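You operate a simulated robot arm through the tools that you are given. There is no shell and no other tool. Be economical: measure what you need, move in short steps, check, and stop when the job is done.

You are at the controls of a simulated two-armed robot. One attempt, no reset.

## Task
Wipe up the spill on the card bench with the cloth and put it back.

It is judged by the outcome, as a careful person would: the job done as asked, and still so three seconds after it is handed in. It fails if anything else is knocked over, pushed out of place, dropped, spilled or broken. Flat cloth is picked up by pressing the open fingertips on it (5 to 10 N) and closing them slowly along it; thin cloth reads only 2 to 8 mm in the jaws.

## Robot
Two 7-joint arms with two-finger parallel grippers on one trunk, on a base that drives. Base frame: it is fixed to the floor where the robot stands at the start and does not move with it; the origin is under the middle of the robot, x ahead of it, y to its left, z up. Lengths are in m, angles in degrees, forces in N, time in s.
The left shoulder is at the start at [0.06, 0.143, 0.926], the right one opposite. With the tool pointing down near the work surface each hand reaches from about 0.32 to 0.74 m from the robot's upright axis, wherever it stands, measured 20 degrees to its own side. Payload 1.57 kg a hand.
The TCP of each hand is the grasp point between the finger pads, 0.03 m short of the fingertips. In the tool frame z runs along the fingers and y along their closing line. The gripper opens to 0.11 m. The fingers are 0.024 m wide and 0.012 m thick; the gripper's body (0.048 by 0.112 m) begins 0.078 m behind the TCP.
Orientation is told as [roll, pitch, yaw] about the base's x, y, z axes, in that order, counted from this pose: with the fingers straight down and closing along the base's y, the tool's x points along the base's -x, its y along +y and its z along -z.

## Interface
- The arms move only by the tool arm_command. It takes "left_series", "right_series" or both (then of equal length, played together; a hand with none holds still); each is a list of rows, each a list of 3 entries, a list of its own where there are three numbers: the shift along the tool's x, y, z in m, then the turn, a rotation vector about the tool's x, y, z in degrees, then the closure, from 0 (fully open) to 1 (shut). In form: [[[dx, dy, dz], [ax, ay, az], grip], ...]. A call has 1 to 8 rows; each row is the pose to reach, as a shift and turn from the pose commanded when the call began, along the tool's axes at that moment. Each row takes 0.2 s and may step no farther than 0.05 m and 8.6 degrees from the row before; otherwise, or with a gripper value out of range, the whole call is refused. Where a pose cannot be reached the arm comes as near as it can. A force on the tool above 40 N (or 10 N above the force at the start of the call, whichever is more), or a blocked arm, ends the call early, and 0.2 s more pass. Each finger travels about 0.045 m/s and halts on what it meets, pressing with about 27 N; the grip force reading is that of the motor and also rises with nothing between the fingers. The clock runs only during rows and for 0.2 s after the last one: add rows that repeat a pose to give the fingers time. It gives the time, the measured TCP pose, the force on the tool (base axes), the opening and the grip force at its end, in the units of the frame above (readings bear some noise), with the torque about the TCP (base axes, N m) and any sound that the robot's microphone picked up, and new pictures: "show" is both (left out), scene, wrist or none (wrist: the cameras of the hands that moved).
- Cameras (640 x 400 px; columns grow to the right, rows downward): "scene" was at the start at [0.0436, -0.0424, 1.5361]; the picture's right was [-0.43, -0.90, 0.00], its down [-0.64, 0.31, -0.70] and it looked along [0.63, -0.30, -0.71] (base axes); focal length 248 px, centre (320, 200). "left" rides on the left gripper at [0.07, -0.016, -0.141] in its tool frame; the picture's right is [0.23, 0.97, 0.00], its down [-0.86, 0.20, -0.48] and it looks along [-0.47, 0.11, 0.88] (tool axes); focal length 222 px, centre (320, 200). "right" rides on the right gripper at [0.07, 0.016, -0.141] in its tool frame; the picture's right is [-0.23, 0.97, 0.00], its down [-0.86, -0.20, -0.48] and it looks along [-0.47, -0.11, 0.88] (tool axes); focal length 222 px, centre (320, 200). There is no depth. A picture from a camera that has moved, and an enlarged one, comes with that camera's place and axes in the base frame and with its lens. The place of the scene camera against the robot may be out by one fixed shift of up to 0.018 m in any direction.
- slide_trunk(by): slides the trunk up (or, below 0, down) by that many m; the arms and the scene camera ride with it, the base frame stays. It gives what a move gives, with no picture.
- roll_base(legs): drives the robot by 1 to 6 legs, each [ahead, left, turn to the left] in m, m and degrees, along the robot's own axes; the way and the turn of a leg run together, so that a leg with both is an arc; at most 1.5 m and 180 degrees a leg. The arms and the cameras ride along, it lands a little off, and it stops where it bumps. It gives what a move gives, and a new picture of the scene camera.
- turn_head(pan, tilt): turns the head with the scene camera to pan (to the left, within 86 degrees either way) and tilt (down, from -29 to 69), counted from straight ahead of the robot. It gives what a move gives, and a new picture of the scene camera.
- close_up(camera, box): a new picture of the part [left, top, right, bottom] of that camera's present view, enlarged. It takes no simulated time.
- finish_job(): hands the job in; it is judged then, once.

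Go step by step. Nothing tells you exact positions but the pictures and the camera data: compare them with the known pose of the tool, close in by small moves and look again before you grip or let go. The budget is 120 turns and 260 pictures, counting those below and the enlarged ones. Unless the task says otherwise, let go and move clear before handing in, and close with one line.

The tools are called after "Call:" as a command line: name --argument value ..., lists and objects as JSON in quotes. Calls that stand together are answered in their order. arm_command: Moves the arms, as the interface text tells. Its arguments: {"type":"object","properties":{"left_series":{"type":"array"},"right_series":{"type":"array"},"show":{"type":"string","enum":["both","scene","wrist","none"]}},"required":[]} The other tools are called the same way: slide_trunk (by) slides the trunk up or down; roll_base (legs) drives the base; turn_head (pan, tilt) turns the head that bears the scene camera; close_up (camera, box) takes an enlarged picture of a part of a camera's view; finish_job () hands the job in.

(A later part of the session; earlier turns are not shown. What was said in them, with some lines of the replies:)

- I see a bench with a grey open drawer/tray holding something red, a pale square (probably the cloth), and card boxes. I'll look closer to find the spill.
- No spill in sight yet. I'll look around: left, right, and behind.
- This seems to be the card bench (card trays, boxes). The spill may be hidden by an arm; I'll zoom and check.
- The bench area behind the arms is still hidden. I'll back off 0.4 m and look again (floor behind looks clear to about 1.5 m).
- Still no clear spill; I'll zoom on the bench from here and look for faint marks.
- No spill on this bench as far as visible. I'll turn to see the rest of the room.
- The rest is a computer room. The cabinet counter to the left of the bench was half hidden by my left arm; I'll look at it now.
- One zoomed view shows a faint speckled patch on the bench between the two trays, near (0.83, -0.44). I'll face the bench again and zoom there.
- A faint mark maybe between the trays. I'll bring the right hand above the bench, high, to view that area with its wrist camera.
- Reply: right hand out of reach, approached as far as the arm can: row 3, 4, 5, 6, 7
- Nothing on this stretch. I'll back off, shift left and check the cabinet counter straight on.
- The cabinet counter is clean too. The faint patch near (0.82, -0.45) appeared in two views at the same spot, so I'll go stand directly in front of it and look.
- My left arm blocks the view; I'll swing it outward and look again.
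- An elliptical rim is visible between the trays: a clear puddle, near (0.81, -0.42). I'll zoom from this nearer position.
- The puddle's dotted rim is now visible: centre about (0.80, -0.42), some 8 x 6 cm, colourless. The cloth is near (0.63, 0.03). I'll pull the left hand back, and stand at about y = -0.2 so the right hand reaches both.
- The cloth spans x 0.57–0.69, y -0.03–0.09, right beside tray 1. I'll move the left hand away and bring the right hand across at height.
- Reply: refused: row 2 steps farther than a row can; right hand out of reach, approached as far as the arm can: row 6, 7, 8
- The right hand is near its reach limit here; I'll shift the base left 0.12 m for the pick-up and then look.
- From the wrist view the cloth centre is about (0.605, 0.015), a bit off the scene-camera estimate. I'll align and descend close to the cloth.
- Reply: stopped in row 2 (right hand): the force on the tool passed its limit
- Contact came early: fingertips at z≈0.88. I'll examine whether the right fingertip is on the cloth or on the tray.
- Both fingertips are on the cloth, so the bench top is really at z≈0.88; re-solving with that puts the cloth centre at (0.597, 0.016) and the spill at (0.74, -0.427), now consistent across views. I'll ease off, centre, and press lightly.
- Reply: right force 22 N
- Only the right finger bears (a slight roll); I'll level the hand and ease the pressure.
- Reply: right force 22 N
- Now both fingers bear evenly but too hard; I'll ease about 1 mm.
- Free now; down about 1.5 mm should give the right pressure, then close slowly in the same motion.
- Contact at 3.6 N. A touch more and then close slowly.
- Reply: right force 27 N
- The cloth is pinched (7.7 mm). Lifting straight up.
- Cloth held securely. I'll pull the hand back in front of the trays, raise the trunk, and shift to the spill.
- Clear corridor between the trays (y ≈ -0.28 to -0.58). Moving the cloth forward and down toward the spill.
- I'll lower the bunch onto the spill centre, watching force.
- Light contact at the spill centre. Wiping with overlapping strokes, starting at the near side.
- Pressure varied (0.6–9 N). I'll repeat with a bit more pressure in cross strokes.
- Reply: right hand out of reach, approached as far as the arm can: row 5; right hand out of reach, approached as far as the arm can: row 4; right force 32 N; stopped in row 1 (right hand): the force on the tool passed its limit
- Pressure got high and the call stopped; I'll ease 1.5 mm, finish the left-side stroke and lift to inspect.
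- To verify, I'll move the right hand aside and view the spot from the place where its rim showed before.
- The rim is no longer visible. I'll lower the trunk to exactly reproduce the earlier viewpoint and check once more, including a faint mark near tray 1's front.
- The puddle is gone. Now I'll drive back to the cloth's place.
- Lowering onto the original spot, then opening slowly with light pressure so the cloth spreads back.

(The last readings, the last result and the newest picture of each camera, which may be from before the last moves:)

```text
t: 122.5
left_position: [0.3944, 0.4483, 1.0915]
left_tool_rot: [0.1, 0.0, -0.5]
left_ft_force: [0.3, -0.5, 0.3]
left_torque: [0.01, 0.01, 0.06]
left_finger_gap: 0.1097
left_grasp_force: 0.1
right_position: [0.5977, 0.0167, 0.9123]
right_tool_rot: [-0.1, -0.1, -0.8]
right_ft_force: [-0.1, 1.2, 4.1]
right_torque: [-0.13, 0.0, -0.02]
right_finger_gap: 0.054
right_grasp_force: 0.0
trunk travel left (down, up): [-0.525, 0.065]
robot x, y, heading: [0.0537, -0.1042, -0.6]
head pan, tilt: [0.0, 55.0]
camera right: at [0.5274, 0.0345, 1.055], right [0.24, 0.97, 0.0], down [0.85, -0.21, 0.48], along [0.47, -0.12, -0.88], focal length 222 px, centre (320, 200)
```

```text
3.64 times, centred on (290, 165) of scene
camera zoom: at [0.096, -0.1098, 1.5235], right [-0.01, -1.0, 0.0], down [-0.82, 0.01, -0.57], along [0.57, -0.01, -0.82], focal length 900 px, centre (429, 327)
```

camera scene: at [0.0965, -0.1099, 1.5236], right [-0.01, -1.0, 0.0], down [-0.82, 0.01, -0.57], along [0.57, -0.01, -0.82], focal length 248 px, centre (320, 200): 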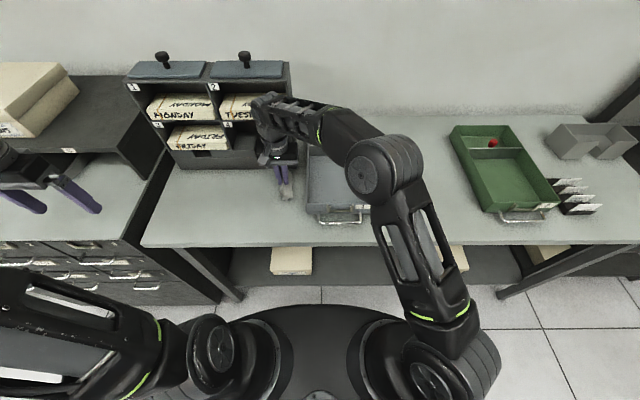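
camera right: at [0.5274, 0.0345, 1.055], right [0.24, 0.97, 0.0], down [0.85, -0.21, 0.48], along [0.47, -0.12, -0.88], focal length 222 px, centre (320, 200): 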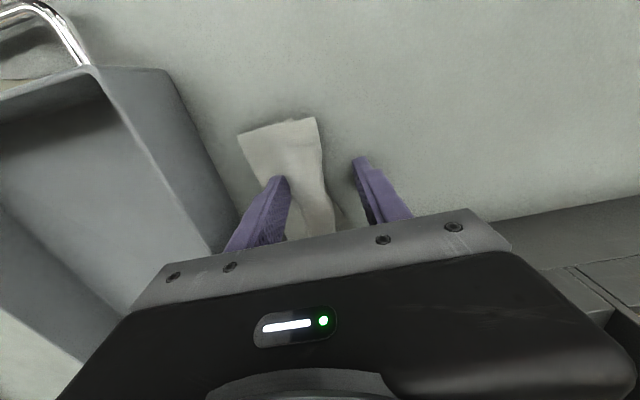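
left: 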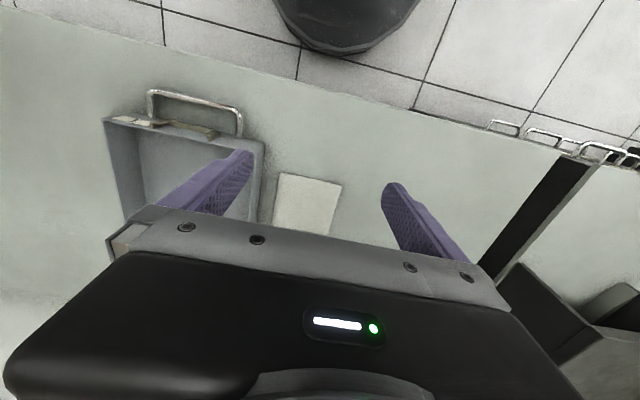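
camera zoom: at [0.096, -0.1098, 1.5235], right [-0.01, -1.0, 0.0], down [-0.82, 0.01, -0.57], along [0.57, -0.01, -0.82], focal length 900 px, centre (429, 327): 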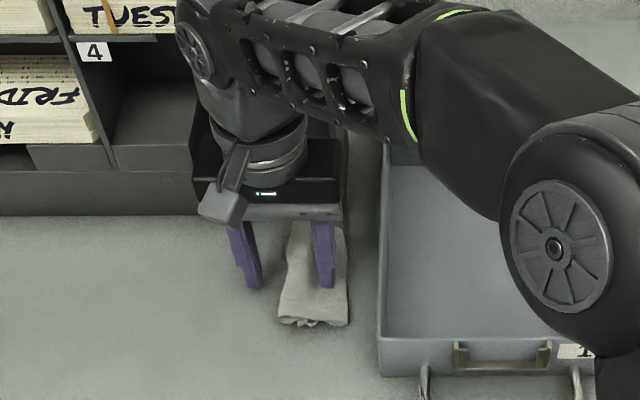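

The cloth is down but bunched to the right side, left half folded under. I'll lift off and look.

Call:
arm_command --right_series '[[[0, 0, -0.03], [0, 0, 0], 0.4], [[0.02, 0, -0.06], [0, 0, 0], 0.4], [[0.06, 0, -0.08], [0, 0, 0], 0.4], [[0.1, 0, -0.1], [0, 0, 0], 0.4], [[0.14, 0, -0.11], [0, 0, 0], 0.4], [[0.14, 0.04, -0.11], [0, 0, 0], 0.4]]' --show "both"

Call:
close_up --camera "right" --box '[180, 120, 460, 295]'

Call:
close_up --camera "scene" --box '[240, 130, 340, 230]'

```text
t: 123.9
left_position: [0.3963, 0.4492, 1.092]
left_tool_rot: [-0.1, 0.2, -0.5]
left_ft_force: [0.3, 0.0, 0.1]
left_torque: [-0.04, -0.02, 0.01]
left_finger_gap: 0.11
left_grasp_force: 0.0
right_position: [0.4555, 0.0614, 1.0221]
right_tool_rot: [-0.1, -0.1, -0.8]
right_ft_force: [0.0, 0.8, -0.6]
right_torque: [-0.02, -0.01, -0.02]
right_finger_gap: 0.0663
right_grasp_force: 0.0
trunk travel left (down, up): [-0.525, 0.065]
robot x, y, heading: [0.0554, -0.0992, -0.4]
head pan, tilt: [0.0, 55.0]
camera scene: at [0.0972, -0.1081, 1.5235], right [-0.01, -1.0, 0.0], down [-0.82, 0.01, -0.57], along [0.57, -0.01, -0.82], focal length 248 px, centre (320, 200)
camera right: at [0.3848, 0.0784, 1.1642], right [0.24, 0.97, 0.0], down [0.85, -0.21, 0.48], along [0.47, -0.12, -0.88], focal length 222 px, centre (320, 200)
```

scene: 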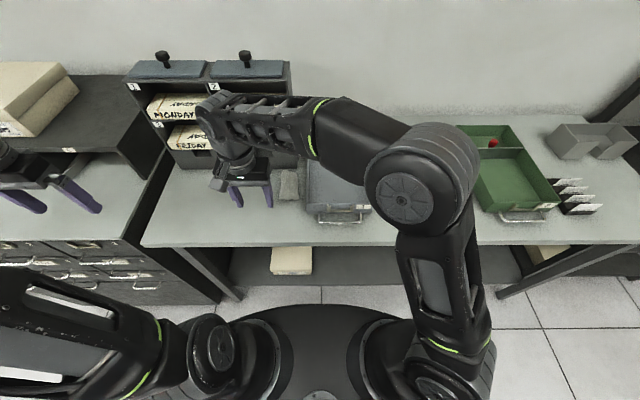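
right: 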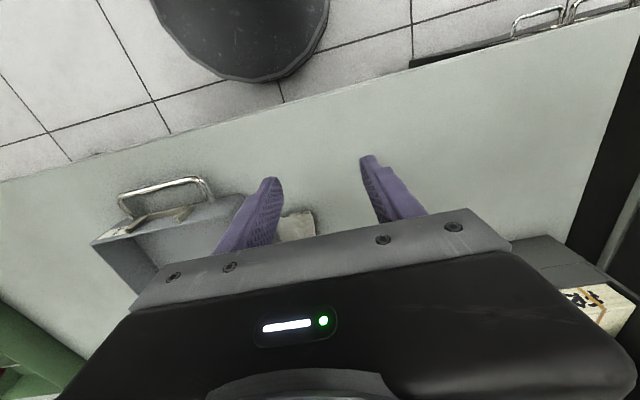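

```text
2.29 times, centred on (320, 208) of right
camera zoom: at [0.3848, 0.0784, 1.1642], right [0.24, 0.97, 0.0], down [0.85, -0.21, 0.48], along [0.47, -0.12, -0.88], focal length 508 px, centre (320, 183)
```

zoom: 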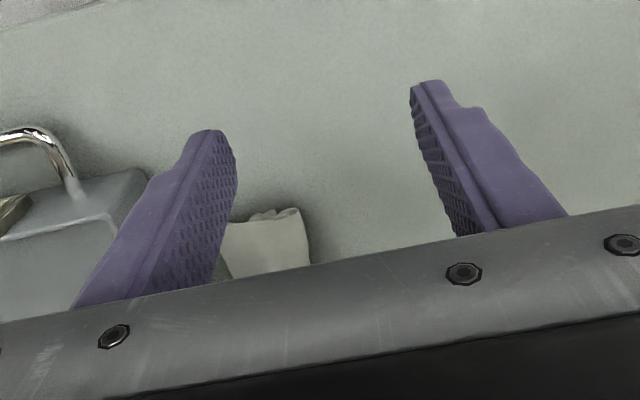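

```text
4.00 times, centred on (290, 180) of scene
camera zoom: at [0.0972, -0.1081, 1.5235], right [-0.01, -1.0, 0.0], down [-0.82, 0.01, -0.57], along [0.57, -0.01, -0.82], focal length 990 px, centre (440, 280)
```

zoom: 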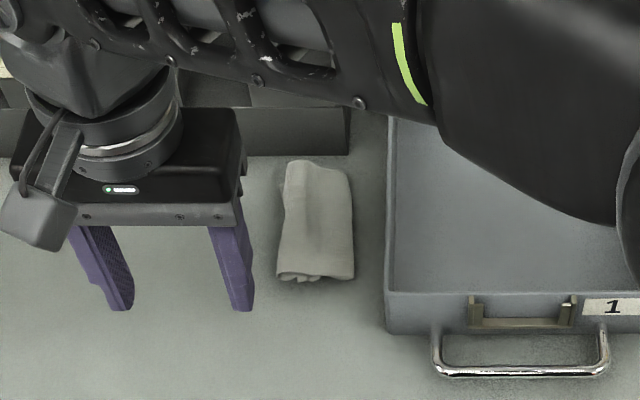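

The cloth lies roughly in place, about 2 cm right of its original centre. I'll press lightly with closed fingertips and drag it left to re-centre and flatten it.

Call:
arm_command --right_series '[[[-0.03, -0.02, 0], [0, 0, 0], 0.6], [[-0.06, -0.05, 0.01], [0, 0, 0], 0.8], [[-0.1, -0.065, 0.02], [0, 0, 0], 1.0], [[-0.14, -0.067, 0.045], [0, 0, 0], 1.0], [[-0.147, -0.067, 0.075], [0, 0, 0], 1.0], [[-0.147, -0.067, 0.085], [0, 0, 0], 1.0], [[-0.147, -0.067, 0.085], [0, 0, 0], 1.0]]' --show "wrist"

```text
t: 125.5
left_position: [0.3965, 0.4472, 1.093]
left_tool_rot: [-0.1, -0.1, -0.4]
left_ft_force: [-0.5, -0.7, 0.1]
left_torque: [-0.01, -0.02, 0.03]
left_finger_gap: 0.1101
left_grasp_force: 0.0
right_position: [0.6049, -0.0099, 0.9393]
right_tool_rot: [0.0, -0.2, -0.6]
right_ft_force: [0.2, 0.2, 0.3]
right_torque: [-0.01, -0.01, 0.02]
right_finger_gap: 0.0
right_grasp_force: 21.5
trunk travel left (down, up): [-0.525, 0.065]
robot x, y, heading: [0.0528, -0.1003, -0.5]
head pan, tilt: [0.0, 55.0]
camera right: at [0.5331, 0.0076, 1.0815], right [0.24, 0.97, 0.0], down [0.85, -0.21, 0.48], along [0.47, -0.11, -0.88], focal length 222 px, centre (320, 200)
```

right: 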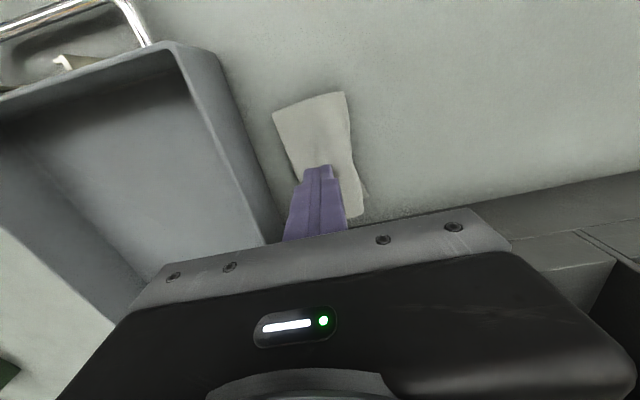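

Call:
arm_command --right_series '[[[0, 0.004, 0.012], [0, 0, 0], 1.0], [[0, 0.004, 0.018], [0, 0, 0], 1.0], [[0, 0.004, 0.022], [0, 0, 0], 1.0], [[0, 0.004, 0.024], [0, 0, 0], 1.0]]' --show "none"

```text
t: 126.5
left_position: [0.394, 0.4488, 1.0936]
left_tool_rot: [0.0, 0.0, -0.4]
left_ft_force: [-0.3, -0.5, 0.2]
left_torque: [-0.04, 0.01, -0.01]
left_finger_gap: 0.1099
left_grasp_force: 0.1
right_position: [0.605, -0.0046, 0.9147]
right_tool_rot: [0.1, -0.2, -0.7]
right_ft_force: [0.5, -0.3, 5.8]
right_torque: [0.01, 0.0, 0.0]
right_finger_gap: 0.0002
right_grasp_force: 21.7
trunk travel left (down, up): [-0.525, 0.065]
robot x, y, heading: [0.0541, -0.1006, -0.3]
head pan, tilt: [0.0, 55.0]
```

Good pressure (5.8 N). Dragging left 2.5 cm slowly, then lifting to look.

Call:
arm_command --right_series '[[[0, 0.006, 0.0005], [0, 0, 0], 1.0], [[0, 0.012, 0.0005], [0, 0, 0], 1.0], [[0, 0.018, 0.0005], [0, 0, 0], 1.0], [[0, 0.025, 0.0005], [0, 0, 0], 1.0], [[0, 0.025, -0.03], [0, 0, 0], 1.0], [[0.03, 0.025, -0.06], [0, 0, 0], 1.0], [[0.07, 0.04, -0.08], [0, 0, 0], 1.0], [[0.11, 0.06, -0.1], [0, 0, 0], 1.0]]' --show "none"

Call:
arm_command --right_series '[[[0.03, 0.04, 0], [0, 0, 0], 0.8], [[0.06, 0.07, 0], [0, 0, 0], 0.6]]' --show "scene"

Call:
close_up --camera "scene" --box '[240, 130, 340, 230]'

```text
t: 128.3
left_position: [0.3957, 0.4481, 1.0927]
left_tool_rot: [0.0, 0.0, -0.5]
left_ft_force: [-0.9, 0.1, -1.1]
left_torque: [0.02, -0.02, 0.0]
left_finger_gap: 0.1101
left_grasp_force: 0.1
right_position: [0.4926, 0.0537, 1.0149]
right_tool_rot: [0.0, -0.1, -0.7]
right_ft_force: [0.5, -0.2, 0.3]
right_torque: [-0.05, 0.0, 0.0]
right_finger_gap: 0.0001
right_grasp_force: 21.4
trunk travel left (down, up): [-0.525, 0.065]
robot x, y, heading: [0.0516, -0.1028, -0.6]
head pan, tilt: [0.0, 55.0]
```

```text
t: 128.9
left_position: [0.3953, 0.4486, 1.0931]
left_tool_rot: [-0.1, 0.0, -0.5]
left_ft_force: [0.1, -0.6, -0.6]
left_torque: [0.02, 0.01, 0.0]
left_finger_gap: 0.11
left_grasp_force: 0.1
right_position: [0.4366, 0.1251, 1.0148]
right_tool_rot: [0.0, -0.1, -0.7]
right_ft_force: [-0.2, -0.3, 0.5]
right_torque: [-0.02, -0.01, 0.01]
right_finger_gap: 0.0441
right_grasp_force: 0.3
trunk travel left (down, up): [-0.525, 0.065]
robot x, y, heading: [0.0519, -0.1009, -0.7]
head pan, tilt: [0.0, 55.0]
camera scene: at [0.0961, -0.1097, 1.5235], right [-0.01, -1.0, 0.0], down [-0.82, 0.01, -0.57], along [0.57, -0.01, -0.82], focal length 248 px, centre (320, 200)
```

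scene: 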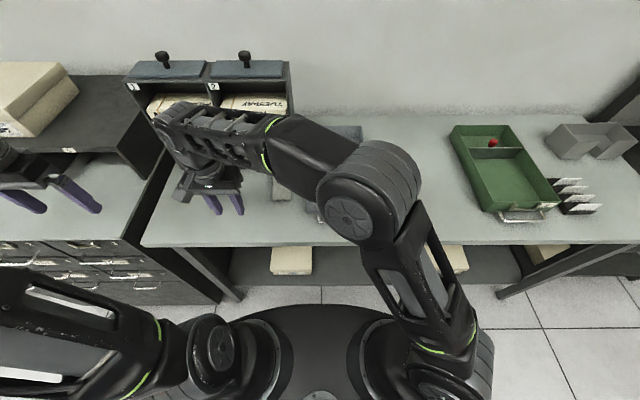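

```text
4.00 times, centred on (290, 180) of scene
camera zoom: at [0.0961, -0.1097, 1.5235], right [-0.01, -1.0, 0.0], down [-0.82, 0.01, -0.57], along [0.57, -0.01, -0.82], focal length 990 px, centre (440, 280)
```

zoom: 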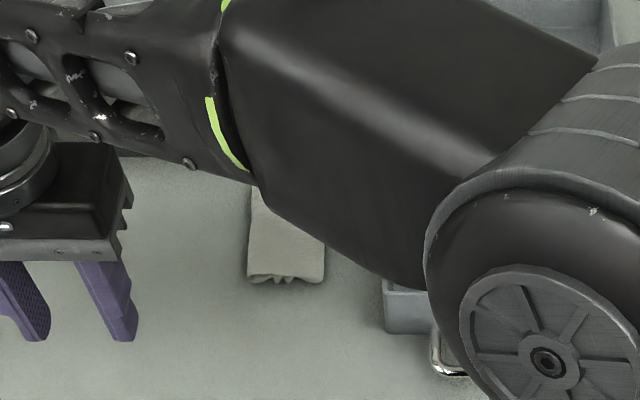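

The cloth is centred on its original spot again (y ≈ 0.016). I'll withdraw the right hand and check everything.

Call:
arm_command --right_series '[[[0.03, -0.02, -0.03], [0, 0, 0], 0.3], [[0.04, -0.06, -0.045], [0, 0, 0], 0.3], [[0.04, -0.11, -0.045], [0, 0, 0], 0.3], [[0.04, -0.16, -0.045], [0, 0, 0], 0.3], [[0.04, -0.21, -0.045], [0, 0, 0], 0.3], [[0.04, -0.26, -0.045], [0, 0, 0], 0.3], [[0.04, -0.31, -0.045], [0, 0, 0], 0.3], [[0.04, -0.36, -0.045], [0, 0, 0], 0.3]]' --show "none"

Call:
arm_command --right_series '[[[0, -0.05, 0], [0, 0, 0], 0.3], [[0, -0.1, 0], [0, 0, 0], 0.3], [[0, -0.15, 0], [0, 0, 0], 0.3], [[0, -0.2, 0], [0, 0, 0], 0.3]]' --show "scene"

Call:
close_up --camera "scene" --box '[240, 130, 340, 230]'

```text
t: 130.7
left_position: [0.3951, 0.4467, 1.0929]
left_tool_rot: [0.0, 0.0, -0.5]
left_ft_force: [0.4, -0.4, -0.9]
left_torque: [-0.02, -0.03, -0.02]
left_finger_gap: 0.1102
left_grasp_force: 0.0
right_position: [0.3922, -0.2367, 1.0569]
right_tool_rot: [0.1, -0.2, -0.7]
right_ft_force: [-0.3, -1.3, 0.5]
right_torque: [-0.03, 0.01, -0.01]
right_finger_gap: 0.0771
right_grasp_force: 0.0
trunk travel left (down, up): [-0.525, 0.065]
robot x, y, heading: [0.0559, -0.1029, -0.7]
head pan, tilt: [0.0, 55.0]
```

```text
t: 131.7
left_position: [0.3951, 0.4462, 1.0928]
left_tool_rot: [0.0, -0.1, -0.5]
left_ft_force: [-0.3, 0.6, -0.3]
left_torque: [-0.01, -0.02, 0.01]
left_finger_gap: 0.1101
left_grasp_force: 0.1
right_position: [0.3891, -0.436, 1.0602]
right_tool_rot: [0.0, 0.0, -0.7]
right_ft_force: [0.1, 0.5, -0.4]
right_torque: [0.03, -0.03, 0.0]
right_finger_gap: 0.0772
right_grasp_force: 0.0
trunk travel left (down, up): [-0.525, 0.065]
robot x, y, heading: [0.0531, -0.1006, -0.4]
head pan, tilt: [0.0, 55.0]
camera scene: at [0.0964, -0.1105, 1.5235], right [-0.01, -1.0, 0.0], down [-0.82, 0.01, -0.57], along [0.57, 0.0, -0.82], focal length 248 px, centre (320, 200)
```

scene: 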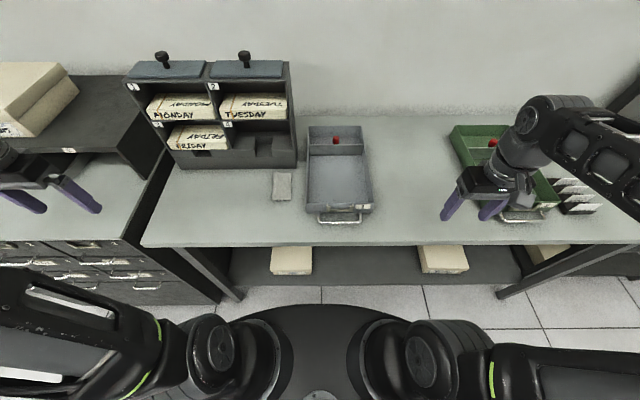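

```text
4.00 times, centred on (290, 180) of scene
camera zoom: at [0.0964, -0.1105, 1.5235], right [-0.01, -1.0, 0.0], down [-0.82, 0.01, -0.57], along [0.57, 0.0, -0.82], focal length 990 px, centre (440, 280)
```

zoom: 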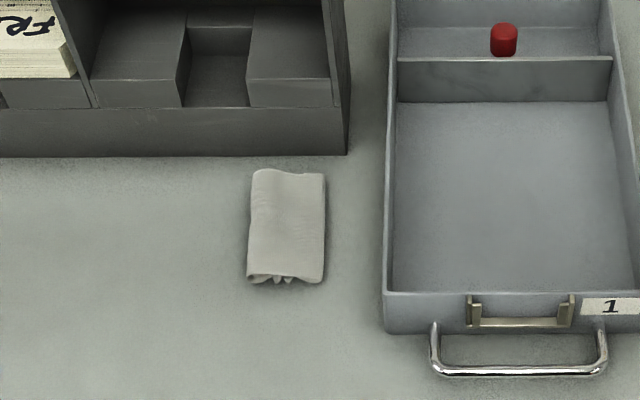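

The cloth lies folded on its original spot, the spill's rim is gone, and the trays and boxes are where they were. The hands are clear, so I'm handing in.

Call:
finish_job

```text
The job is handed in.
```

I wiped up the clear spill between the two trays and put the cloth back where it was, though it now lies folded over rather than flat; no rim of the puddle shows in the pictures, and nothing else looks moved.
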